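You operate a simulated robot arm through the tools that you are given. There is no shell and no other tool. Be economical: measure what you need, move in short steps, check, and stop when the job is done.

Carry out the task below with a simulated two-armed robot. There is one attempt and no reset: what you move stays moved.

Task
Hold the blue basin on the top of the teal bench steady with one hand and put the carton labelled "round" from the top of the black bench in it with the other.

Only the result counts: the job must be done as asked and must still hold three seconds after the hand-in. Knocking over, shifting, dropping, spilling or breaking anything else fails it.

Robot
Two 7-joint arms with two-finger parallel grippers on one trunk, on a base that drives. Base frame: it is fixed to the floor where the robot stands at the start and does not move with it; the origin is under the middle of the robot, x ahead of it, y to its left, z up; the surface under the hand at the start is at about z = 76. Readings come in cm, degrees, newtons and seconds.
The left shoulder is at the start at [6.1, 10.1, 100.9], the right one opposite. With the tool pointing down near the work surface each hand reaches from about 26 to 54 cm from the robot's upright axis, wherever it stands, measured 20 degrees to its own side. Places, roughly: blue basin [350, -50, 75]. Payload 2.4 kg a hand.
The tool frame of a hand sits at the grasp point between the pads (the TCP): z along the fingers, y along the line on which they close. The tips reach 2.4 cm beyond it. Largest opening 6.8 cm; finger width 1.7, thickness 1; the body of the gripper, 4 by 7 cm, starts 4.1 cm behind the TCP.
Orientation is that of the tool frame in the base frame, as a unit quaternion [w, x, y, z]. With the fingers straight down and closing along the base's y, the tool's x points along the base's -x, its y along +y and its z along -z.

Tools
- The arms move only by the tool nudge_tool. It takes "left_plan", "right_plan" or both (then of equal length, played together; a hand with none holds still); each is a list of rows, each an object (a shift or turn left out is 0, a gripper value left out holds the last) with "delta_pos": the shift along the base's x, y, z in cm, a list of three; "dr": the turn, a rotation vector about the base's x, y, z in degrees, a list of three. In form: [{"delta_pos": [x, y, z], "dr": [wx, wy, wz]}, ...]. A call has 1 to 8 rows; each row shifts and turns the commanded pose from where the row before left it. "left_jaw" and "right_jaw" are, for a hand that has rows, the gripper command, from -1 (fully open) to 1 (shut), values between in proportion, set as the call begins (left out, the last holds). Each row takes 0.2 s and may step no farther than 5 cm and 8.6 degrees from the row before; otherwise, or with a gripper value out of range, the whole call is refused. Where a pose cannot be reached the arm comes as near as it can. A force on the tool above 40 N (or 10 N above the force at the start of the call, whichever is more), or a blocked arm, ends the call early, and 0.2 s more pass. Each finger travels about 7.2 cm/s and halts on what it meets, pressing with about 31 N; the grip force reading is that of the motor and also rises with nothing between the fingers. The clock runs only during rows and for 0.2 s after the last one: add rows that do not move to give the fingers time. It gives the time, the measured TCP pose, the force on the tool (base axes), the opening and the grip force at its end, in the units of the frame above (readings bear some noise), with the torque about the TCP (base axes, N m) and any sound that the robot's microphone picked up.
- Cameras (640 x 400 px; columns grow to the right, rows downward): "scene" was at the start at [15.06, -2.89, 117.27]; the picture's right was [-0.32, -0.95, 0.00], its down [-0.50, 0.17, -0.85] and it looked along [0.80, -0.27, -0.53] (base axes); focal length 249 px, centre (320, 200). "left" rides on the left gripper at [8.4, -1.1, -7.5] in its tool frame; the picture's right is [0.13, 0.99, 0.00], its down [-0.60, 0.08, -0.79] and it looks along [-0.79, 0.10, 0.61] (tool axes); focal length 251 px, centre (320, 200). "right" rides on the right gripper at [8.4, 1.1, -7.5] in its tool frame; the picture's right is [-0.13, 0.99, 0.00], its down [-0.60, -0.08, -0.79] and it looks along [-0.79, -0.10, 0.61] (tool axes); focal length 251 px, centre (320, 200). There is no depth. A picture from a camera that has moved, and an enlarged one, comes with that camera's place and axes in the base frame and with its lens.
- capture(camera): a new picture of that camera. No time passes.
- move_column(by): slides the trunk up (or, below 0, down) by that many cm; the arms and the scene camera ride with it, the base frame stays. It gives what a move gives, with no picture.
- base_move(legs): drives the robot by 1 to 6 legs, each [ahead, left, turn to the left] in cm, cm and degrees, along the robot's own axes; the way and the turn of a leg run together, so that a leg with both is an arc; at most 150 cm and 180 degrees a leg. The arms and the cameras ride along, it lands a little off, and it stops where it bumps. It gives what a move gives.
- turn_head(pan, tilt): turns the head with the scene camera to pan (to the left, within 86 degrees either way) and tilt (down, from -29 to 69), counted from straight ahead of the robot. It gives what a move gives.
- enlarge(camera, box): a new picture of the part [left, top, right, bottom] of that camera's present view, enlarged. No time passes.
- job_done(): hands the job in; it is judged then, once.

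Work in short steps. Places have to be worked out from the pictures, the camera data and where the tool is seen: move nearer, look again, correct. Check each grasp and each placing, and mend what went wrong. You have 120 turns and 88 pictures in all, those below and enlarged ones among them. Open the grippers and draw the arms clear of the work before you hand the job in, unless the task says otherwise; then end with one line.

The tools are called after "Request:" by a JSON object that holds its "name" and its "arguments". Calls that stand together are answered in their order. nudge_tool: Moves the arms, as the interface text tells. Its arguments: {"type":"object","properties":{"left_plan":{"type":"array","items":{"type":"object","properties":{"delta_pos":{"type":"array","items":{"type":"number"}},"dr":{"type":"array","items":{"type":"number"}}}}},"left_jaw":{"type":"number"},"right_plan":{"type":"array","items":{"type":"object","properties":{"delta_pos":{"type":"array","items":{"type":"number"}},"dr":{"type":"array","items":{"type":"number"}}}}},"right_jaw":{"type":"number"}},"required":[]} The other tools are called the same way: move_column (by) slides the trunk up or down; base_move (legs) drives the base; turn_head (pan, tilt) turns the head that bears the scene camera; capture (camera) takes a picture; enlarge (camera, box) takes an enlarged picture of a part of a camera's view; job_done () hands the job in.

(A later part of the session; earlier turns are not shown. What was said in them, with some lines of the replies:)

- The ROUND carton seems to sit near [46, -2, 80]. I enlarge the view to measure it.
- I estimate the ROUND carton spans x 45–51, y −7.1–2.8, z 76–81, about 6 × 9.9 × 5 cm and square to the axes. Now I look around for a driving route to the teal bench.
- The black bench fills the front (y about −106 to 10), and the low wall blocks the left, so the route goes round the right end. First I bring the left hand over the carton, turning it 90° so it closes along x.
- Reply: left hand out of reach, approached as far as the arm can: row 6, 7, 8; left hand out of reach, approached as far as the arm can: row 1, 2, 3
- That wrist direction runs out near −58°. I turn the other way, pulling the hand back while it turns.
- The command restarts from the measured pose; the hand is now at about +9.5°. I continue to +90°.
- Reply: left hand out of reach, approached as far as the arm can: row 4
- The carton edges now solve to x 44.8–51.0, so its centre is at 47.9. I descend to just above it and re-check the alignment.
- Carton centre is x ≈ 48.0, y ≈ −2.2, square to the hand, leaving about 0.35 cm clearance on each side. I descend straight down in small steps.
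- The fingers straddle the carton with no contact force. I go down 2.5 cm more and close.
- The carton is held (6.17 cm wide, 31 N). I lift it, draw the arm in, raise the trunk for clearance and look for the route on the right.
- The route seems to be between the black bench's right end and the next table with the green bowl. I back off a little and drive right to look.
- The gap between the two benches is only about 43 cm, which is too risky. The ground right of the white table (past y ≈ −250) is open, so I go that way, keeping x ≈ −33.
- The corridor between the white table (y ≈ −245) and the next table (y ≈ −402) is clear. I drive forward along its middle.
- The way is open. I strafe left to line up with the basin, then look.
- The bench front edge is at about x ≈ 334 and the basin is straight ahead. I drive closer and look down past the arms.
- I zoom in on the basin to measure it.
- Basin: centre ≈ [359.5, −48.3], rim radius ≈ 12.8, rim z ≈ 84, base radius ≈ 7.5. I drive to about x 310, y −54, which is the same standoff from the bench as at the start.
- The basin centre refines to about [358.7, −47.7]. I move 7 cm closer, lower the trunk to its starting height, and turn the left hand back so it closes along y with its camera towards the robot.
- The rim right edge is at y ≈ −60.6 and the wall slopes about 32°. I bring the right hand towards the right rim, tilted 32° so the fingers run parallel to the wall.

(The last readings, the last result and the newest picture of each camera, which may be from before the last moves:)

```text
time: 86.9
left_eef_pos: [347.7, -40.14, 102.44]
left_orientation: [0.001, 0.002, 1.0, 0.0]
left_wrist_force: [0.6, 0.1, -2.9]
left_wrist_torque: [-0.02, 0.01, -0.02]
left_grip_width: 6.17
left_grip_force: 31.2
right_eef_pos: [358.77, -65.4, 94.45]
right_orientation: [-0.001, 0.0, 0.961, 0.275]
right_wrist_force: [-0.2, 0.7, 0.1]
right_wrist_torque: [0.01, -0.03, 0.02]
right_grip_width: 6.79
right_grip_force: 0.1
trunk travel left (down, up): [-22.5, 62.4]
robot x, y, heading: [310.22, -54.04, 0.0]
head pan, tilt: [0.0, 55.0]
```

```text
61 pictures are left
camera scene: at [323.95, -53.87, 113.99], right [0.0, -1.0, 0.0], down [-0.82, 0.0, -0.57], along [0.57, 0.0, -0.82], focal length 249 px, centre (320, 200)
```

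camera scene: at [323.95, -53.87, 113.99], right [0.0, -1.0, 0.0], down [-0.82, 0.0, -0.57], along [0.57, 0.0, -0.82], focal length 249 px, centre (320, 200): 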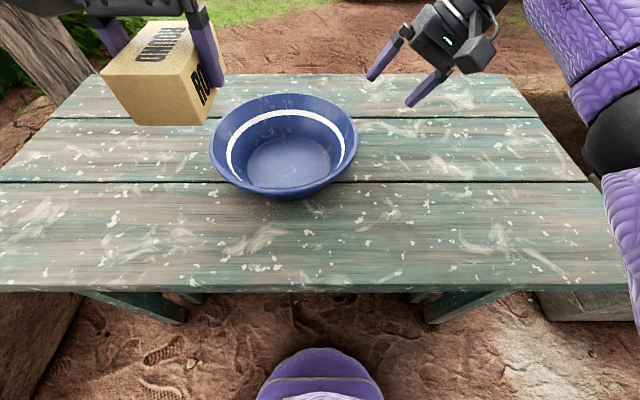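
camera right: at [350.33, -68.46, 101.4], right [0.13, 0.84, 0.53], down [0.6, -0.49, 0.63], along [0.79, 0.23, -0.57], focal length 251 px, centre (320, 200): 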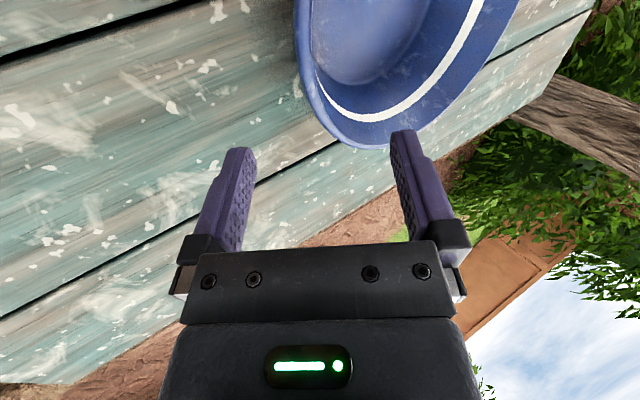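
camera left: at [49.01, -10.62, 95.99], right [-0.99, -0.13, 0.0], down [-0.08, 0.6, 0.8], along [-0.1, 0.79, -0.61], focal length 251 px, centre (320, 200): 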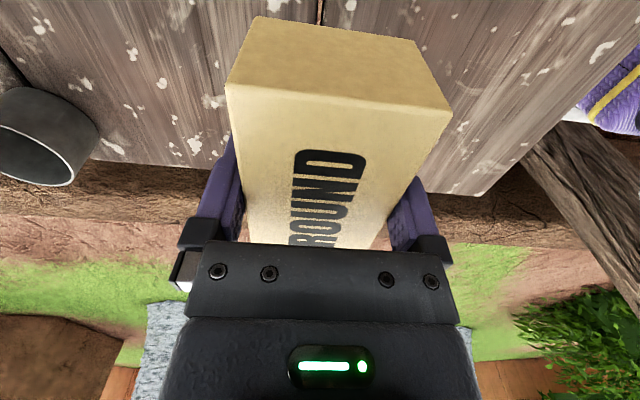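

The rim projects where I expect it in the right camera. I move to a standoff on the wall's axis and check.

Request:
{"name": "nudge_tool", "arguments": {"right_plan": [{"delta_pos": [0, 0.6, -2]}, {"delta_pos": [0, 1, -2]}, {"delta_pos": [0, 1, -2]}, {"delta_pos": [0, 0, 0]}]}}

Request:
{"name": "capture", "arguments": {"camera": "right"}}

Request:
{"name": "enlarge", "arguments": {"camera": "scene", "box": [200, 50, 440, 200]}}

```text
time: 87.9
left_eef_pos: [347.65, -40.01, 102.54]
left_orientation: [0.001, 0.002, 1.0, 0.0]
left_wrist_force: [-0.2, -0.5, -3.4]
left_wrist_torque: [-0.03, -0.01, 0.02]
left_grip_width: 6.19
left_grip_force: 30.9
right_eef_pos: [358.55, -62.83, 88.41]
right_orientation: [0.0, 0.001, 0.962, 0.275]
right_wrist_force: [-0.1, 0.2, 0.5]
right_wrist_torque: [0.0, 0.03, -0.03]
right_grip_width: 6.8
right_grip_force: 0.0
trunk travel left (down, up): [-22.5, 62.4]
robot x, y, heading: [309.92, -53.37, -0.1]
head pan, tilt: [0.0, 55.0]
```

```text
60 pictures are left
camera right: at [350.21, -65.78, 95.37], right [0.13, 0.84, 0.53], down [0.6, -0.49, 0.63], along [0.79, 0.23, -0.57], focal length 251 px, centre (320, 200)
```

right: 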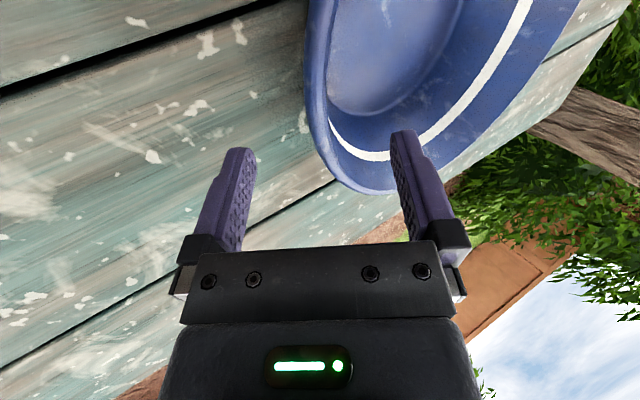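

```text
2.67 times, centred on (320, 125) of scene
camera zoom: at [323.95, -53.87, 113.99], right [0.0, -1.0, 0.0], down [-0.82, 0.0, -0.57], along [0.57, 0.0, -0.82], focal length 665 px, centre (320, 400)
```

zoom: 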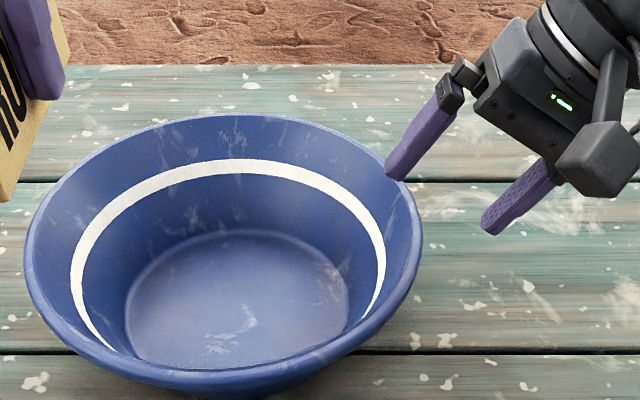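

The fingers straddle the rim. I advance about 6.8 cm along the wall direction.

Request:
{"name": "nudge_tool", "arguments": {"right_plan": [{"delta_pos": [0, 0.9, -1.45]}, {"delta_pos": [0, 0.9, -1.45]}, {"delta_pos": [0, 0.9, -1.45]}, {"delta_pos": [0, 0.9, -1.45]}, {"delta_pos": [0, 0, 0]}]}}

Request:
{"name": "capture", "arguments": {"camera": "right"}}

Request:
{"name": "enlarge", "arguments": {"camera": "scene", "box": [200, 50, 440, 200]}}

```text
time: 89.1
left_eef_pos: [347.81, -40.07, 102.45]
left_orientation: [0.001, 0.001, 1.0, 0.0]
left_wrist_force: [0.3, -0.3, -2.5]
left_wrist_torque: [0.02, 0.02, 0.01]
left_grip_width: 6.17
left_grip_force: 31.2
right_eef_pos: [358.65, -59.17, 82.68]
right_orientation: [0.0, 0.001, 0.961, 0.275]
right_wrist_force: [-1.2, 0.3, -0.2]
right_wrist_torque: [0.0, 0.0, 0.01]
right_grip_width: 6.82
right_grip_force: 0.1
trunk travel left (down, up): [-22.5, 62.4]
robot x, y, heading: [310.09, -53.85, -0.0]
head pan, tilt: [0.0, 55.0]
```

```text
58 pictures are left
camera right: at [350.24, -62.21, 89.63], right [0.13, 0.84, 0.53], down [0.6, -0.49, 0.63], along [0.79, 0.23, -0.57], focal length 251 px, centre (320, 200)
```

right: 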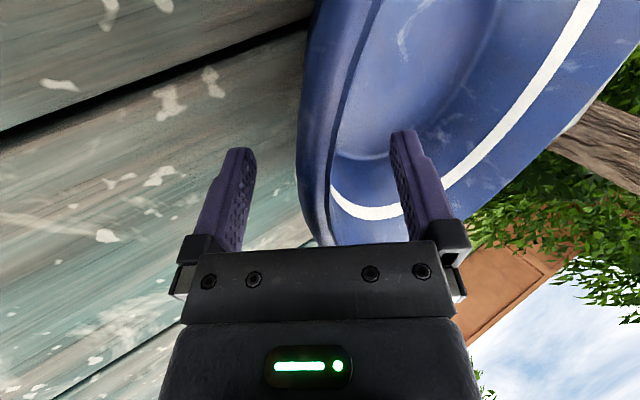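

```text
2.67 times, centred on (320, 125) of scene
camera zoom: at [323.94, -53.87, 113.99], right [0.0, -1.0, 0.0], down [-0.82, 0.0, -0.57], along [0.57, 0.0, -0.82], focal length 665 px, centre (320, 400)
```

zoom: 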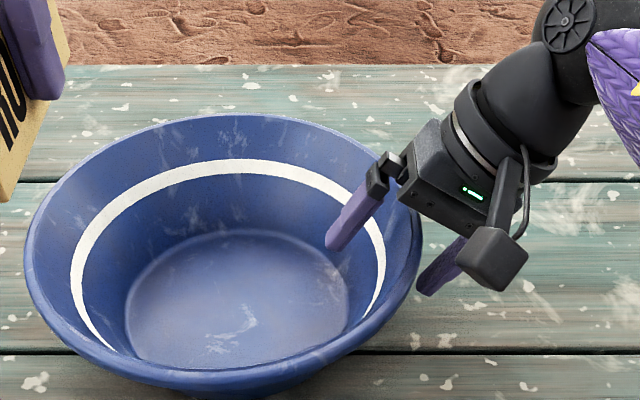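

The rim sits centred between the fingers. I close in two stages.

Request:
{"name": "nudge_tool", "arguments": {"right_plan": [{"delta_pos": [0, 0, 0]}, {"delta_pos": [0, 0, 0]}], "right_jaw": 0.4}}

Request:
{"name": "enlarge", "arguments": {"camera": "right", "box": [180, 90, 480, 278]}}

```text
time: 89.7
left_eef_pos: [347.68, -40.13, 102.5]
left_orientation: [0.002, 0.002, 1.0, 0.0]
left_wrist_force: [0.1, -0.4, -2.1]
left_wrist_torque: [0.01, 0.04, -0.01]
left_grip_width: 6.16
left_grip_force: 31.4
right_eef_pos: [358.64, -59.24, 82.73]
right_orientation: [-0.001, 0.001, 0.961, 0.276]
right_wrist_force: [0.8, 0.5, 0.9]
right_wrist_torque: [0.01, -0.01, 0.01]
right_grip_width: 2.07
right_grip_force: 0.4
trunk travel left (down, up): [-22.5, 62.4]
robot x, y, heading: [310.17, -53.96, -0.3]
head pan, tilt: [0.0, 55.0]
```

```text
2.13 times, centred on (330, 184) of right
camera zoom: at [350.24, -62.22, 89.65], right [0.13, 0.84, 0.53], down [0.6, -0.49, 0.63], along [0.79, 0.23, -0.57], focal length 535 px, centre (299, 234)
```

zoom: 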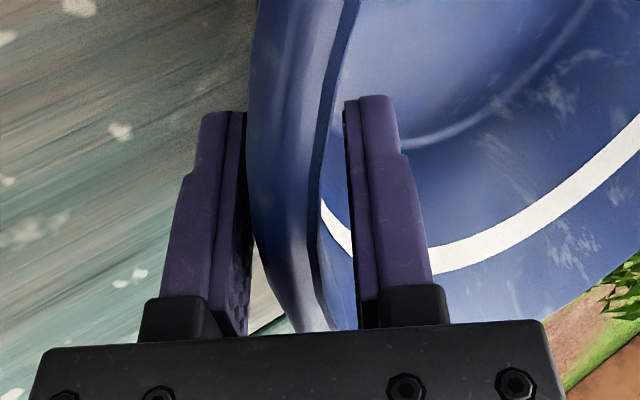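

The wall is centred between the pads, so I close fully.

Request:
{"name": "nudge_tool", "arguments": {"right_plan": [{"delta_pos": [0, 0, 0]}, {"delta_pos": [0, 0, 0]}, {"delta_pos": [0, 0, 0]}], "right_jaw": 1}}

Request:
{"name": "enlarge", "arguments": {"camera": "scene", "box": [200, 50, 440, 200]}}

```text
time: 90.5
left_eef_pos: [347.63, -40.05, 102.55]
left_orientation: [0.002, 0.003, 1.0, 0.0]
left_wrist_force: [0.5, -0.2, -3.1]
left_wrist_torque: [0.01, -0.02, 0.0]
left_grip_width: 6.15
left_grip_force: 30.7
right_eef_pos: [358.59, -59.25, 82.79]
right_orientation: [0.001, 0.0, 0.961, 0.277]
right_wrist_force: [0.9, 1.5, 6.3]
right_wrist_torque: [0.44, 0.35, -0.16]
right_grip_width: 0.26
right_grip_force: 26.2
trunk travel left (down, up): [-22.5, 62.4]
robot x, y, heading: [310.25, -53.85, 0.1]
head pan, tilt: [0.0, 55.0]
```

```text
2.67 times, centred on (320, 125) of scene
camera zoom: at [323.91, -53.85, 114.0], right [0.0, -1.0, 0.0], down [-0.82, 0.0, -0.57], along [0.57, 0.0, -0.82], focal length 665 px, centre (320, 400)
```

zoom: 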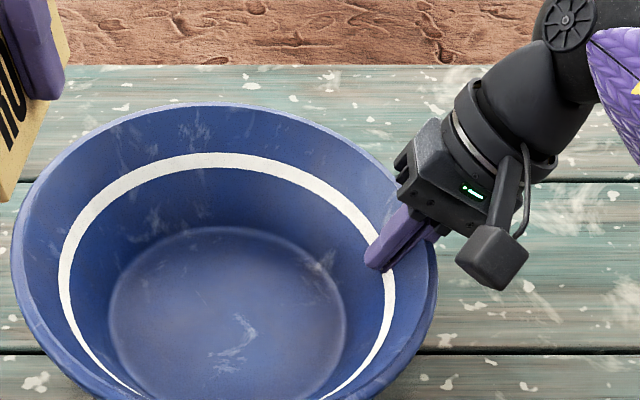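

The basin appears larger, so it may have lifted or tilted in the grip. I take a full view.

Request:
{"name": "capture", "arguments": {"camera": "scene"}}

Request:
{"name": "capture", "arguments": {"camera": "right"}}

Request:
{"name": "capture", "arguments": {"camera": "left"}}

```text
54 pictures are left
camera scene: at [323.91, -53.85, 114.0], right [0.0, -1.0, 0.0], down [-0.82, 0.0, -0.57], along [0.57, 0.0, -0.82], focal length 249 px, centre (320, 200)
```

scene: 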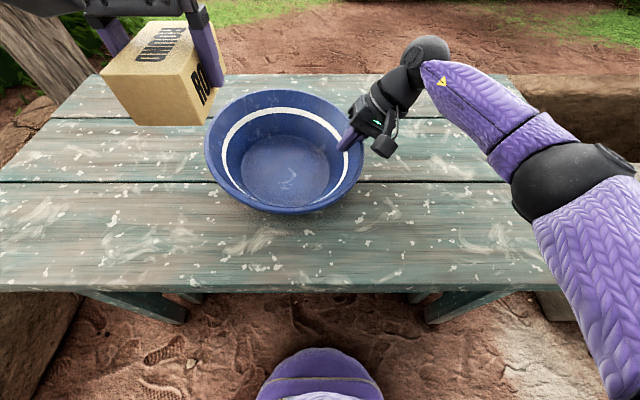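

```text
53 pictures are left
camera right: at [350.22, -62.19, 89.71], right [0.13, 0.84, 0.53], down [0.6, -0.49, 0.63], along [0.79, 0.24, -0.57], focal length 251 px, centre (320, 200)
```

right: 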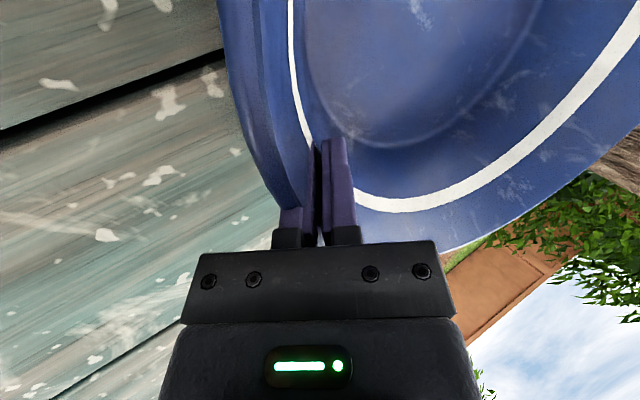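

```text
52 pictures are left
camera left: at [339.2, -41.09, 109.97], right [-0.13, 0.99, 0.0], down [0.6, 0.08, 0.8], along [0.79, 0.1, -0.61], focal length 251 px, centre (320, 200)
```

left: 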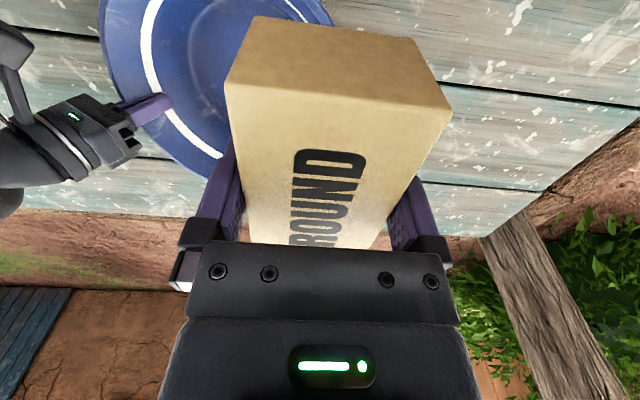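

The basin's back has tilted up in the grip, by roughly 15° judging from the bottom ellipse. I level it by turning the gripping hand +8° about y and look again.

Request:
{"name": "nudge_tool", "arguments": {"right_plan": [{"delta_pos": [0, 0, 0.3], "dr": [0, 3, 0]}, {"delta_pos": [0, 0, 0.3], "dr": [0, 3, 0]}, {"delta_pos": [0, 0, 0], "dr": [0, 2, 0]}, {"delta_pos": [0, 0, 0]}]}}

Request:
{"name": "capture", "arguments": {"camera": "scene"}}

```text
time: 91.5
left_eef_pos: [347.71, -40.1, 102.38]
left_orientation: [0.001, 0.002, 1.0, 0.0]
left_wrist_force: [0.2, -0.7, -3.1]
left_wrist_torque: [0.0, 0.03, 0.0]
left_grip_width: 6.19
left_grip_force: 31.2
right_eef_pos: [358.49, -59.2, 83.28]
right_orientation: [-0.068, 0.02, 0.959, 0.275]
right_wrist_force: [-1.1, -0.5, -1.7]
right_wrist_torque: [-0.14, -0.04, 0.0]
right_grip_width: 0.24
right_grip_force: 26.6
trunk travel left (down, up): [-22.5, 62.4]
robot x, y, heading: [309.93, -53.66, 0.1]
head pan, tilt: [0.0, 55.0]
```

```text
51 pictures are left
camera scene: at [323.95, -53.87, 113.99], right [0.0, -1.0, 0.0], down [-0.82, 0.0, -0.57], along [0.57, 0.0, -0.82], focal length 249 px, centre (320, 200)
```

scene: 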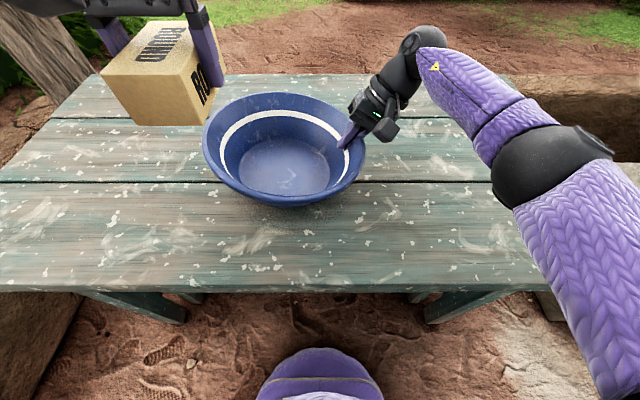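

It is now nearly level and hanging free, weighing about 0.2 kg. I turn another 3° and inspect.

Request:
{"name": "nudge_tool", "arguments": {"right_plan": [{"delta_pos": [0, 0, 0], "dr": [0, 3, 0]}, {"delta_pos": [0, 0, 0]}]}}

Request:
{"name": "enlarge", "arguments": {"camera": "scene", "box": [180, 70, 420, 220]}}

```text
time: 92.1
left_eef_pos: [347.76, -40.0, 102.55]
left_orientation: [0.002, 0.002, 1.0, 0.0]
left_wrist_force: [0.2, 0.1, -3.0]
left_wrist_torque: [0.01, 0.01, 0.0]
left_grip_width: 6.16
left_grip_force: 31.5
right_eef_pos: [358.62, -59.15, 83.22]
right_orientation: [-0.092, 0.027, 0.957, 0.274]
right_wrist_force: [-0.8, 0.3, -0.1]
right_wrist_torque: [-0.11, -0.03, 0.01]
right_grip_width: 0.27
right_grip_force: 27.1
trunk travel left (down, up): [-22.5, 62.4]
robot x, y, heading: [310.26, -53.84, -0.2]
head pan, tilt: [0.0, 55.0]
```

```text
2.67 times, centred on (300, 145) of scene
camera zoom: at [323.95, -53.87, 113.99], right [0.0, -1.0, 0.0], down [-0.82, 0.0, -0.57], along [0.57, 0.0, -0.82], focal length 665 px, centre (373, 347)
```

zoom: 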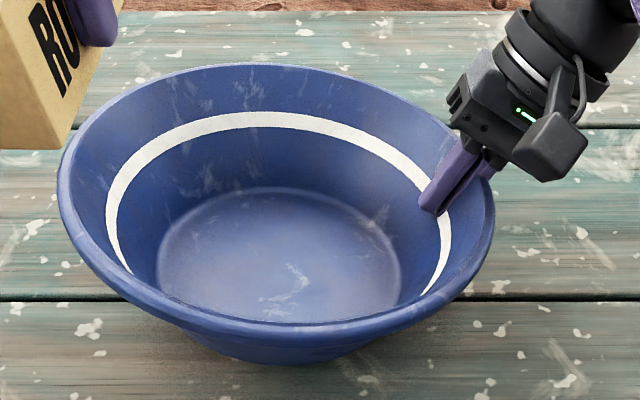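

The basin's left side is also slightly high: the rim spans wider and its left extreme sits above its right. I turn the hand −6° about x to level it.

Request:
{"name": "nudge_tool", "arguments": {"right_plan": [{"delta_pos": [0, 0, 0], "dr": [-3, 0, 0]}, {"delta_pos": [0, 0, 0], "dr": [-3, 0, 0]}, {"delta_pos": [0, 0, 0]}]}}

Request:
{"name": "enlarge", "arguments": {"camera": "scene", "box": [180, 70, 420, 220]}}

Request:
{"name": "capture", "arguments": {"camera": "left"}}

```text
time: 92.9
left_eef_pos: [347.71, -39.95, 102.52]
left_orientation: [0.002, 0.001, 1.0, 0.0]
left_wrist_force: [-0.4, 0.0, -2.4]
left_wrist_torque: [0.03, 0.01, 0.0]
left_grip_width: 6.19
left_grip_force: 30.6
right_eef_pos: [358.63, -59.21, 83.39]
right_orientation: [-0.091, 0.032, 0.97, 0.223]
right_wrist_force: [-1.0, 0.3, -1.5]
right_wrist_torque: [-0.12, -0.04, 0.02]
right_grip_width: 0.24
right_grip_force: 26.0
trunk travel left (down, up): [-22.5, 62.4]
robot x, y, heading: [310.21, -53.82, -0.2]
head pan, tilt: [0.0, 55.0]
```

```text
2.67 times, centred on (300, 145) of scene
camera zoom: at [323.95, -53.87, 113.99], right [0.0, -1.0, 0.0], down [-0.82, 0.0, -0.57], along [0.57, 0.0, -0.82], focal length 665 px, centre (373, 347)
```

zoom: 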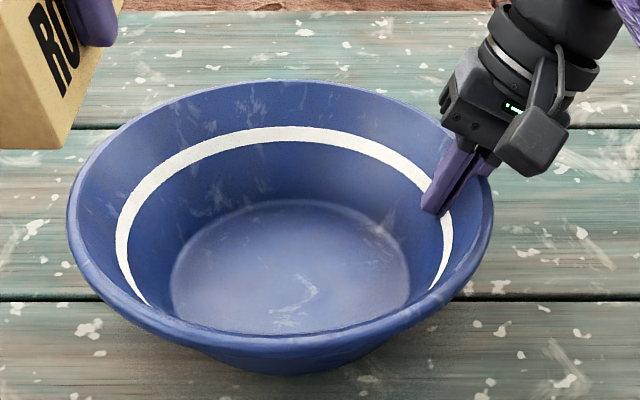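

```text
48 pictures are left
camera left: at [339.24, -41.11, 109.95], right [-0.13, 0.99, 0.0], down [0.6, 0.08, 0.79], along [0.79, 0.1, -0.61], focal length 251 px, centre (320, 200)
```

left: 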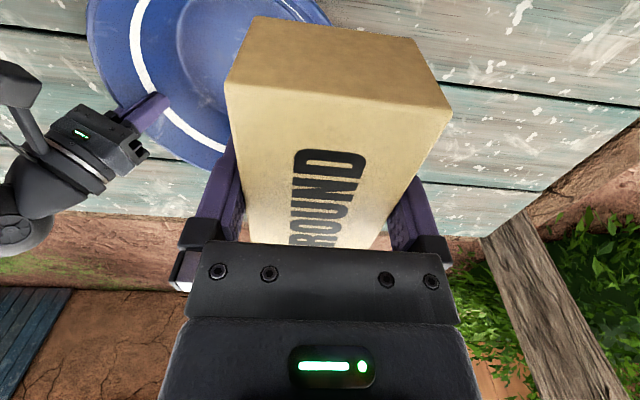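

The basin is now level side to side. It is about 4° over-tilted front to back, and roughly 1 cm above the bench. I correct that and lower in small steps until it touches.

Request:
{"name": "nudge_tool", "arguments": {"right_plan": [{"delta_pos": [0, 0, 0], "dr": [0, -4, 0]}, {"delta_pos": [0, 0, -0.3]}, {"delta_pos": [0, 0, 0]}]}}

Request:
{"name": "enlarge", "arguments": {"camera": "scene", "box": [180, 70, 420, 220]}}

```text
time: 93.7
left_eef_pos: [347.72, -40.14, 102.39]
left_orientation: [0.002, 0.002, 1.0, 0.0]
left_wrist_force: [-0.9, -0.2, -3.0]
left_wrist_torque: [0.02, 0.02, 0.01]
left_grip_width: 6.17
left_grip_force: 31.3
right_eef_pos: [358.54, -59.29, 82.98]
right_orientation: [-0.058, 0.025, 0.972, 0.225]
right_wrist_force: [-0.4, 0.4, -1.2]
right_wrist_torque: [-0.09, -0.01, -0.03]
right_grip_width: 0.26
right_grip_force: 26.3
trunk travel left (down, up): [-22.5, 62.4]
robot x, y, heading: [309.89, -53.59, -0.2]
head pan, tilt: [0.0, 55.0]
```

```text
2.67 times, centred on (300, 145) of scene
camera zoom: at [323.95, -53.87, 113.99], right [0.0, -1.0, 0.0], down [-0.82, 0.0, -0.57], along [0.57, 0.0, -0.82], focal length 665 px, centre (373, 347)
```

zoom: 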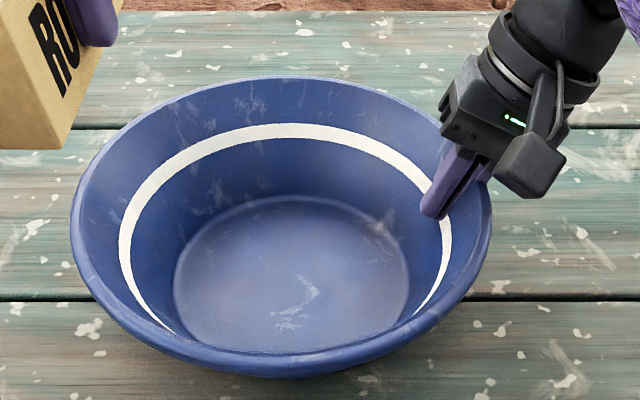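

It is nearly level now. I trim by +1.5° and lower gently until contact.

Request:
{"name": "nudge_tool", "arguments": {"right_plan": [{"delta_pos": [0, 0, -0.3], "dr": [0, 1.5, 0]}, {"delta_pos": [0, 0, -0.3]}, {"delta_pos": [0, 0, 0]}]}}

Request:
{"name": "nudge_tool", "arguments": {"right_plan": [{"delta_pos": [0, 0, -0.3]}, {"delta_pos": [0, 0, 0]}]}}

```text
time: 94.5
left_eef_pos: [347.56, -40.07, 102.53]
left_orientation: [0.003, 0.003, 1.0, -0.001]
left_wrist_force: [-0.6, 0.7, -3.6]
left_wrist_torque: [0.02, 0.0, 0.0]
left_grip_width: 6.15
left_grip_force: 30.5
right_eef_pos: [358.55, -59.18, 82.64]
right_orientation: [-0.067, 0.027, 0.971, 0.226]
right_wrist_force: [1.4, -3.6, 21.8]
right_wrist_torque: [0.65, -0.15, -0.09]
right_grip_width: 0.27
right_grip_force: 26.9
trunk travel left (down, up): [-22.5, 62.4]
robot x, y, heading: [309.92, -53.67, -0.3]
head pan, tilt: [0.0, 55.0]
```

```text
time: 95.1
left_eef_pos: [347.54, -39.93, 102.5]
left_orientation: [0.003, 0.002, 1.0, 0.0]
left_wrist_force: [-0.1, 0.1, -2.9]
left_wrist_torque: [0.0, -0.02, 0.02]
left_grip_width: 6.2
left_grip_force: 30.9
right_eef_pos: [358.46, -59.18, 82.19]
right_orientation: [-0.069, 0.026, 0.971, 0.226]
right_wrist_force: [-0.5, 0.6, 25.2]
right_wrist_torque: [0.96, 0.12, 0.01]
right_grip_width: 0.27
right_grip_force: 27.3
trunk travel left (down, up): [-22.5, 62.4]
robot x, y, heading: [310.02, -53.64, 0.1]
head pan, tilt: [0.0, 55.0]
```

It is in contact with about 25 N, which is too firm. I ease up 0.4 cm and view.

Request:
{"name": "nudge_tool", "arguments": {"right_plan": [{"delta_pos": [0, 0, 0.4]}, {"delta_pos": [0, 0, 0]}]}}

Request:
{"name": "enlarge", "arguments": {"camera": "scene", "box": [180, 70, 420, 220]}}

```text
time: 95.7
left_eef_pos: [347.68, -40.04, 102.51]
left_orientation: [0.003, 0.002, 1.0, 0.0]
left_wrist_force: [0.0, -0.1, -3.3]
left_wrist_torque: [0.01, 0.03, -0.01]
left_grip_width: 6.16
left_grip_force: 30.8
right_eef_pos: [358.47, -59.33, 82.44]
right_orientation: [-0.071, 0.027, 0.972, 0.222]
right_wrist_force: [-0.5, 0.5, -0.5]
right_wrist_torque: [-0.02, -0.01, 0.02]
right_grip_width: 0.27
right_grip_force: 26.6
trunk travel left (down, up): [-22.5, 62.4]
robot x, y, heading: [310.07, -53.87, -0.1]
head pan, tilt: [0.0, 55.0]
```

```text
2.67 times, centred on (300, 145) of scene
camera zoom: at [323.95, -53.87, 113.96], right [0.0, -1.0, 0.0], down [-0.82, 0.0, -0.57], along [0.57, 0.0, -0.82], focal length 665 px, centre (373, 347)
```

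zoom: 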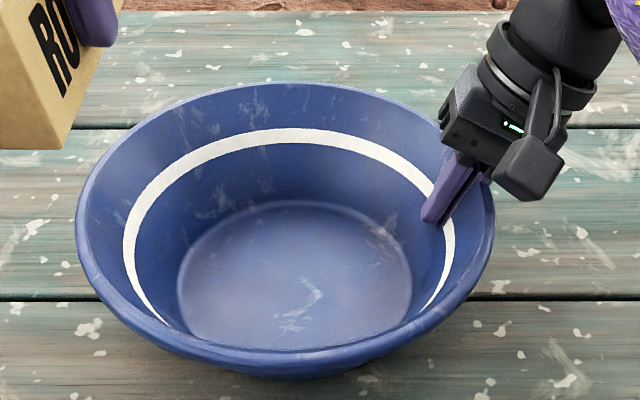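

The basin now rests flat with near-zero force and torque, still gripped. Its floor centre is at ≈ [356.5, −48]. I bring the carton above it.

Request:
{"name": "nudge_tool", "arguments": {"left_plan": [{"delta_pos": [2, -2, -0.5]}, {"delta_pos": [2, -2, -0.5]}, {"delta_pos": [2.4, -2, -1]}, {"delta_pos": [2.4, -2, -2]}, {"delta_pos": [0, 0, -3]}, {"delta_pos": [0, 0, 0]}]}}

Request:
{"name": "capture", "arguments": {"camera": "scene"}}

Request:
{"name": "capture", "arguments": {"camera": "left"}}

```text
time: 97.1
left_eef_pos: [356.59, -48.11, 95.53]
left_orientation: [0.002, 0.002, 1.0, 0.0]
left_wrist_force: [0.1, 0.5, -2.3]
left_wrist_torque: [-0.02, 0.03, -0.02]
left_grip_width: 6.19
left_grip_force: 30.9
right_eef_pos: [358.52, -59.07, 82.54]
right_orientation: [-0.07, 0.027, 0.972, 0.224]
right_wrist_force: [0.1, 0.5, -1.5]
right_wrist_torque: [-0.11, -0.05, 0.01]
right_grip_width: 0.28
right_grip_force: 26.9
trunk travel left (down, up): [-22.5, 62.4]
robot x, y, heading: [310.13, -53.53, -0.2]
head pan, tilt: [0.0, 55.0]
```

```text
45 pictures are left
camera scene: at [323.96, -53.87, 113.99], right [0.0, -1.0, 0.0], down [-0.82, 0.0, -0.57], along [0.57, 0.0, -0.82], focal length 249 px, centre (320, 200)
```

scene: 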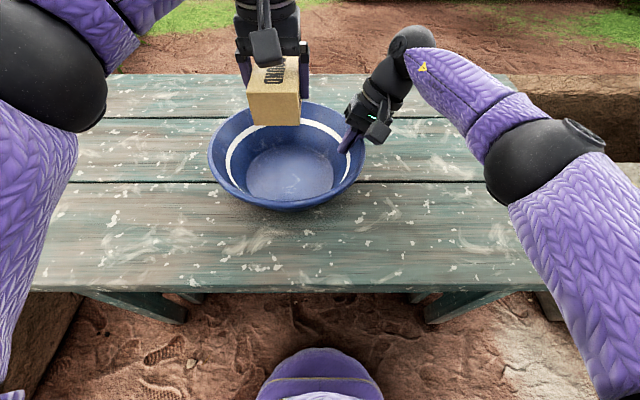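

```text
44 pictures are left
camera left: at [348.07, -49.11, 102.96], right [-0.13, 0.99, 0.0], down [0.6, 0.08, 0.79], along [0.79, 0.1, -0.61], focal length 251 px, centre (320, 200)
```

left: 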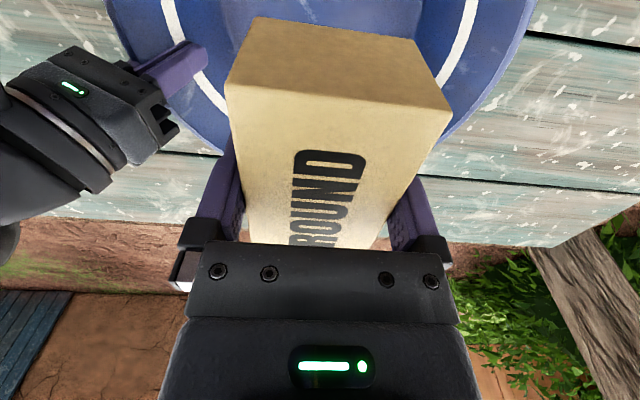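

Carton and basin are aligned. I settle the basin 0.15 cm and lower the carton to just above the floor.

Request:
{"name": "nudge_tool", "arguments": {"left_plan": [{"delta_pos": [0, 0, -3]}, {"delta_pos": [0, 0, -3]}, {"delta_pos": [0, 0, -3]}, {"delta_pos": [0, 0, -2.5]}, {"delta_pos": [0, 0, -1.5]}, {"delta_pos": [0, 0, 0]}], "right_plan": [{"delta_pos": [0, 0, -0.15]}, {"delta_pos": [0, 0, 0]}, {"delta_pos": [0, 0, 0]}, {"delta_pos": [0, 0, 0]}, {"delta_pos": [0, 0, 0]}, {"delta_pos": [0, 0, 0]}]}}

Request:
{"name": "capture", "arguments": {"camera": "scene"}}

Request:
{"name": "capture", "arguments": {"camera": "left"}}

```text
time: 98.5
left_eef_pos: [356.49, -47.93, 82.41]
left_orientation: [0.002, 0.002, 1.0, 0.0]
left_wrist_force: [0.1, 0.5, -3.0]
left_wrist_torque: [0.01, 0.0, 0.01]
left_grip_width: 6.19
left_grip_force: 31.0
right_eef_pos: [358.54, -59.3, 82.28]
right_orientation: [-0.07, 0.028, 0.972, 0.224]
right_wrist_force: [0.3, -0.4, 1.3]
right_wrist_torque: [-0.04, -0.07, -0.06]
right_grip_width: 0.23
right_grip_force: 26.3
trunk travel left (down, up): [-22.5, 62.4]
robot x, y, heading: [309.84, -54.05, -0.1]
head pan, tilt: [0.0, 55.0]
```

```text
43 pictures are left
camera scene: at [323.95, -53.88, 113.99], right [0.0, -1.0, 0.0], down [-0.82, 0.0, -0.57], along [0.57, 0.0, -0.82], focal length 249 px, centre (320, 200)
```

scene: 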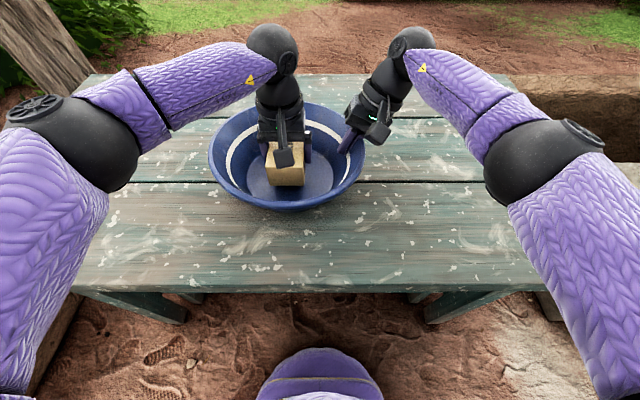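

```text
42 pictures are left
camera left: at [347.98, -49.07, 89.88], right [-0.13, 0.99, 0.0], down [0.6, 0.08, 0.79], along [0.79, 0.1, -0.61], focal length 251 px, centre (320, 200)
```

left: 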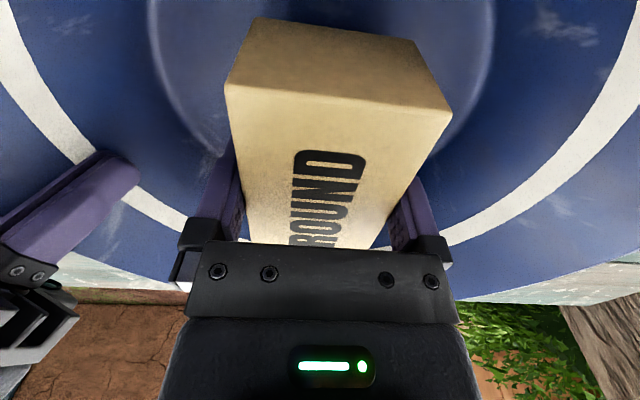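

It is centred with room all round. I lower in small steps until it touches the floor.

Request:
{"name": "nudge_tool", "arguments": {"left_plan": [{"delta_pos": [0, 0, -0.8]}, {"delta_pos": [0, 0, -0.7]}, {"delta_pos": [0, 0, -0.6]}, {"delta_pos": [0, 0, 0]}]}}

```text
time: 99.5
left_eef_pos: [356.54, -48.08, 80.36]
left_orientation: [0.002, 0.002, 1.0, 0.0]
left_wrist_force: [1.6, -4.0, 6.9]
left_wrist_torque: [0.24, 0.45, 0.16]
left_grip_width: 6.18
left_grip_force: 31.4
right_eef_pos: [358.48, -59.22, 82.47]
right_orientation: [-0.07, 0.027, 0.971, 0.225]
right_wrist_force: [-0.3, 4.6, -1.5]
right_wrist_torque: [-0.89, -0.85, -0.15]
right_grip_width: 0.27
right_grip_force: 26.8
trunk travel left (down, up): [-22.5, 62.4]
robot x, y, heading: [310.12, -53.91, -0.0]
head pan, tilt: [0.0, 55.0]
```

The carton has touched down at about 10 N. I ease up slightly and open the left gripper.

Request:
{"name": "nudge_tool", "arguments": {"left_plan": [{"delta_pos": [0, 0, 0.2]}, {"delta_pos": [0, 0, 0]}]}}

Request:
{"name": "nudge_tool", "arguments": {"left_plan": [{"delta_pos": [0, 0, 0]}, {"delta_pos": [0, 0, 0]}, {"delta_pos": [0, 0, 0]}], "left_jaw": -1}}

Request:
{"name": "capture", "arguments": {"camera": "left"}}

```text
time: 100.1
left_eef_pos: [356.47, -48.05, 80.56]
left_orientation: [0.001, 0.001, 1.0, 0.0]
left_wrist_force: [-0.5, -0.5, -2.6]
left_wrist_torque: [0.03, -0.01, 0.03]
left_grip_width: 6.19
left_grip_force: 30.7
right_eef_pos: [358.6, -59.2, 82.34]
right_orientation: [-0.07, 0.027, 0.972, 0.225]
right_wrist_force: [-1.1, 0.1, 1.4]
right_wrist_torque: [-0.02, 0.04, 0.05]
right_grip_width: 0.3
right_grip_force: 26.8
trunk travel left (down, up): [-22.5, 62.4]
robot x, y, heading: [310.45, -54.0, 0.1]
head pan, tilt: [0.0, 55.0]
```

```text
time: 100.9
left_eef_pos: [356.54, -47.99, 80.6]
left_orientation: [0.002, 0.002, 1.0, 0.0]
left_wrist_force: [-0.1, 0.0, 0.4]
left_wrist_torque: [0.04, 0.0, 0.0]
left_grip_width: 6.8
left_grip_force: 0.0
right_eef_pos: [358.7, -59.25, 82.3]
right_orientation: [-0.07, 0.028, 0.972, 0.224]
right_wrist_force: [-0.9, -0.2, 0.8]
right_wrist_torque: [-0.25, -0.06, 0.0]
right_grip_width: 0.23
right_grip_force: 26.4
trunk travel left (down, up): [-22.5, 62.4]
robot x, y, heading: [310.26, -53.54, 0.0]
head pan, tilt: [0.0, 55.0]
```

```text
41 pictures are left
camera left: at [348.01, -49.09, 88.03], right [-0.13, 0.99, 0.0], down [0.6, 0.08, 0.8], along [0.79, 0.1, -0.61], focal length 251 px, centre (320, 200)
```

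left: 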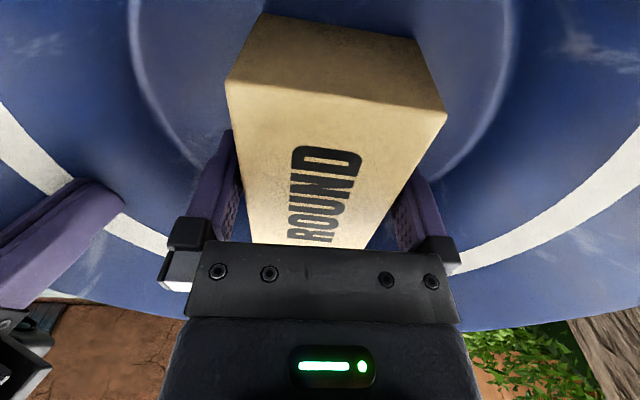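

The carton is released and resting between the open fingers. I withdraw the left hand straight up.

Request:
{"name": "nudge_tool", "arguments": {"left_plan": [{"delta_pos": [0, 0, 1.5]}, {"delta_pos": [0, 0, 2]}, {"delta_pos": [0, 0, 2.5]}, {"delta_pos": [0, 0, 3]}, {"delta_pos": [0, 0, 3]}, {"delta_pos": [-1, 2, 3]}, {"delta_pos": [-3, 3, 2]}, {"delta_pos": [-3, 3, 2]}]}}

Request:
{"name": "nudge_tool", "arguments": {"left_plan": [{"delta_pos": [-2, 4, 2]}, {"delta_pos": [-2, 4, 1]}, {"delta_pos": [0, 0, 0]}]}}

Request:
{"name": "enlarge", "arguments": {"camera": "scene", "box": [180, 70, 420, 220]}}

```text
time: 102.7
left_eef_pos: [349.48, -40.0, 99.55]
left_orientation: [0.002, 0.002, 1.0, 0.0]
left_wrist_force: [0.0, 0.2, -0.4]
left_wrist_torque: [0.02, -0.02, -0.01]
left_grip_width: 6.79
left_grip_force: 0.0
right_eef_pos: [358.54, -59.28, 82.33]
right_orientation: [-0.07, 0.026, 0.972, 0.225]
right_wrist_force: [-1.4, 1.5, 1.5]
right_wrist_torque: [-0.14, 0.08, 0.04]
right_grip_width: 0.24
right_grip_force: 26.5
trunk travel left (down, up): [-22.5, 62.4]
robot x, y, heading: [310.4, -53.69, -0.3]
head pan, tilt: [0.0, 55.0]
```

```text
time: 103.5
left_eef_pos: [345.51, -32.08, 102.51]
left_orientation: [0.002, 0.002, 1.0, 0.0]
left_wrist_force: [0.3, 0.3, -0.3]
left_wrist_torque: [-0.01, 0.03, -0.02]
left_grip_width: 6.79
left_grip_force: 0.0
right_eef_pos: [358.53, -59.19, 82.38]
right_orientation: [-0.07, 0.027, 0.972, 0.224]
right_wrist_force: [-1.8, 0.0, 0.0]
right_wrist_torque: [-0.27, -0.03, 0.04]
right_grip_width: 0.26
right_grip_force: 26.5
trunk travel left (down, up): [-22.5, 62.4]
robot x, y, heading: [310.05, -54.14, 0.1]
head pan, tilt: [0.0, 55.0]
```

```text
2.67 times, centred on (300, 145) of scene
camera zoom: at [323.91, -53.86, 113.99], right [0.0, -1.0, 0.0], down [-0.82, 0.0, -0.57], along [0.57, 0.0, -0.82], focal length 665 px, centre (373, 347)
```

zoom: 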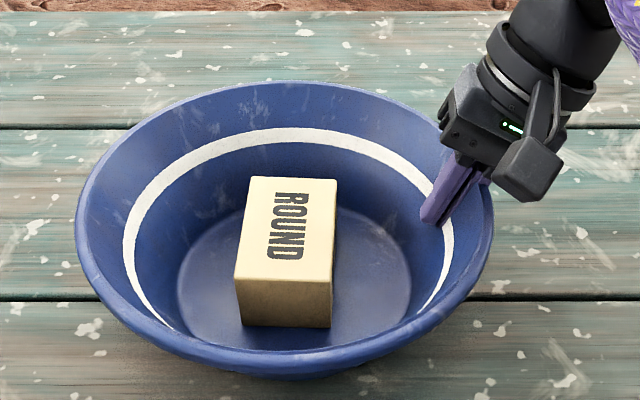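

The carton lies flat in the basin. I settle the basin a touch, then open the right gripper partway.

Request:
{"name": "nudge_tool", "arguments": {"right_plan": [{"delta_pos": [0, 0, -0.15]}, {"delta_pos": [0, 0, 0]}]}}

Request:
{"name": "nudge_tool", "arguments": {"right_plan": [{"delta_pos": [0, 0, 0]}, {"delta_pos": [0, 0, 0]}, {"delta_pos": [0, 0, 0]}], "right_jaw": -0.2}}

Request:
{"name": "enlarge", "arguments": {"camera": "scene", "box": [180, 70, 420, 220]}}

Request:
{"name": "capture", "arguments": {"camera": "right"}}

```text
time: 104.1
left_eef_pos: [345.44, -32.3, 102.56]
left_orientation: [0.001, 0.002, 1.0, 0.0]
left_wrist_force: [-1.2, 0.3, -0.5]
left_wrist_torque: [-0.03, -0.03, 0.0]
left_grip_width: 6.8
left_grip_force: 0.0
right_eef_pos: [358.54, -59.16, 82.4]
right_orientation: [-0.069, 0.027, 0.971, 0.226]
right_wrist_force: [1.1, -2.7, 12.0]
right_wrist_torque: [-0.01, -0.14, 0.0]
right_grip_width: 0.26
right_grip_force: 26.7
trunk travel left (down, up): [-22.5, 62.4]
robot x, y, heading: [310.37, -53.84, 0.1]
head pan, tilt: [0.0, 55.0]
```

```text
time: 104.9
left_eef_pos: [345.57, -32.09, 102.56]
left_orientation: [0.002, 0.002, 1.0, -0.001]
left_wrist_force: [-1.0, 0.2, 0.6]
left_wrist_torque: [-0.01, -0.02, 0.01]
left_grip_width: 6.8
left_grip_force: 0.1
right_eef_pos: [358.6, -59.12, 82.26]
right_orientation: [-0.07, 0.028, 0.972, 0.224]
right_wrist_force: [0.0, 0.0, -0.1]
right_wrist_torque: [0.03, 0.02, 0.0]
right_grip_width: 4.06
right_grip_force: 0.1
trunk travel left (down, up): [-22.5, 62.4]
robot x, y, heading: [310.2, -53.83, 0.2]
head pan, tilt: [0.0, 55.0]
```

```text
2.67 times, centred on (300, 145) of scene
camera zoom: at [323.93, -53.87, 113.99], right [0.0, -1.0, 0.0], down [-0.82, 0.0, -0.57], along [0.57, 0.0, -0.82], focal length 665 px, centre (373, 347)
```

zoom: 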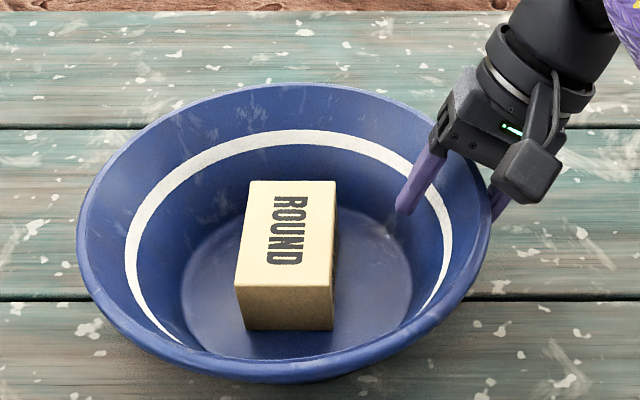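

```text
38 pictures are left
camera right: at [351.26, -61.3, 90.57], right [0.21, 0.89, 0.41], down [0.69, -0.43, 0.58], along [0.69, 0.16, -0.7], focal length 251 px, centre (320, 200)
```

right: 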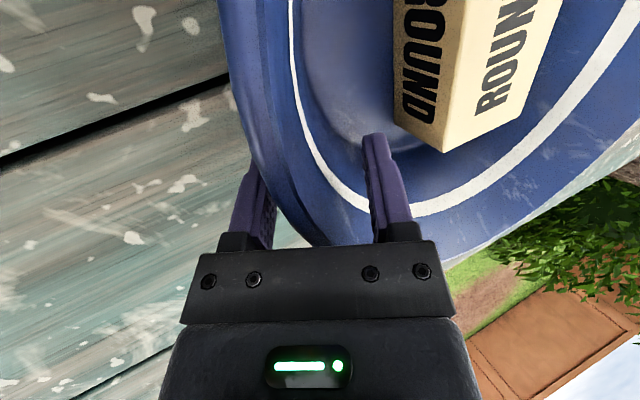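

The basin has settled only slightly and both fingers are clear of the wall. I retract along the finger axis, then move away up and to the right.

Request:
{"name": "nudge_tool", "arguments": {"right_plan": [{"delta_pos": [0.12, -0.44, 0.9]}, {"delta_pos": [0.2, -0.7, 1.4]}, {"delta_pos": [0.25, -0.9, 1.8]}, {"delta_pos": [0.25, -0.9, 1.8]}, {"delta_pos": [0, -1.5, 3]}, {"delta_pos": [-2, -3, 3]}, {"delta_pos": [-2, -4, 2]}, {"delta_pos": [-2, -4, 2]}]}}

Request:
{"name": "capture", "arguments": {"camera": "scene"}}

```text
time: 106.7
left_eef_pos: [345.45, -32.13, 102.64]
left_orientation: [0.002, 0.002, 1.0, -0.001]
left_wrist_force: [-0.7, 0.4, -0.5]
left_wrist_torque: [0.0, -0.02, 0.0]
left_grip_width: 6.78
left_grip_force: 0.1
right_eef_pos: [353.38, -74.7, 98.17]
right_orientation: [-0.071, 0.027, 0.972, 0.223]
right_wrist_force: [-0.1, -0.6, -0.2]
right_wrist_torque: [-0.01, -0.01, 0.0]
right_grip_width: 4.11
right_grip_force: 0.1
trunk travel left (down, up): [-22.5, 62.4]
robot x, y, heading: [310.15, -53.85, -0.1]
head pan, tilt: [0.0, 55.0]
```

```text
37 pictures are left
camera scene: at [323.91, -53.88, 113.99], right [0.0, -1.0, 0.0], down [-0.82, 0.0, -0.57], along [0.57, 0.0, -0.82], focal length 249 px, centre (320, 200)
```

scene: 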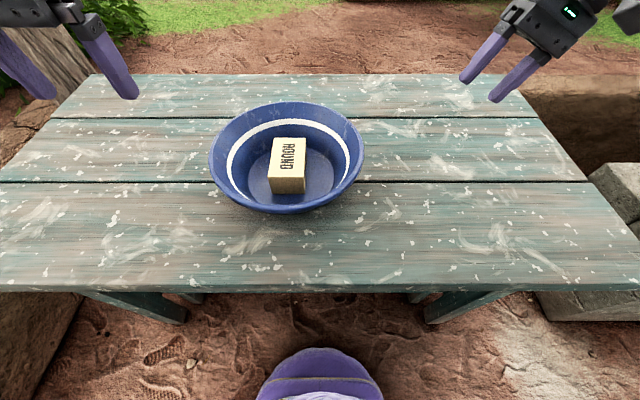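

The carton rests in the upright basin and both hands are clear. I open the right gripper fully, then hand in.

Request:
{"name": "nudge_tool", "arguments": {"right_plan": [{"delta_pos": [-2, -3, 2]}, {"delta_pos": [0, 0, 0]}], "right_jaw": -1}}

Request:
{"name": "job_done", "arguments": {}}

```text
time: 107.3
left_eef_pos: [345.53, -32.27, 102.61]
left_orientation: [0.002, 0.002, 1.0, 0.0]
left_wrist_force: [-0.5, 0.3, 0.1]
left_wrist_torque: [-0.03, 0.02, 0.0]
left_grip_width: 6.82
left_grip_force: 0.1
right_eef_pos: [351.36, -77.69, 100.25]
right_orientation: [-0.07, 0.028, 0.971, 0.226]
right_wrist_force: [0.2, 0.0, 0.1]
right_wrist_torque: [-0.03, -0.01, 0.0]
right_grip_width: 6.82
right_grip_force: 0.0
trunk travel left (down, up): [-22.5, 62.4]
robot x, y, heading: [310.17, -53.89, -0.0]
head pan, tilt: [0.0, 55.0]
```

```text
The job is handed in.
```

The "round" carton is in the blue basin on the teal bench: the right hand held the rim while the left set it down, and both hands are now clear. While being gripped, the basin tilted and lifted about 1 cm and moved about 2 cm towards the robot; I set it back flat on the bench before placing the carton.
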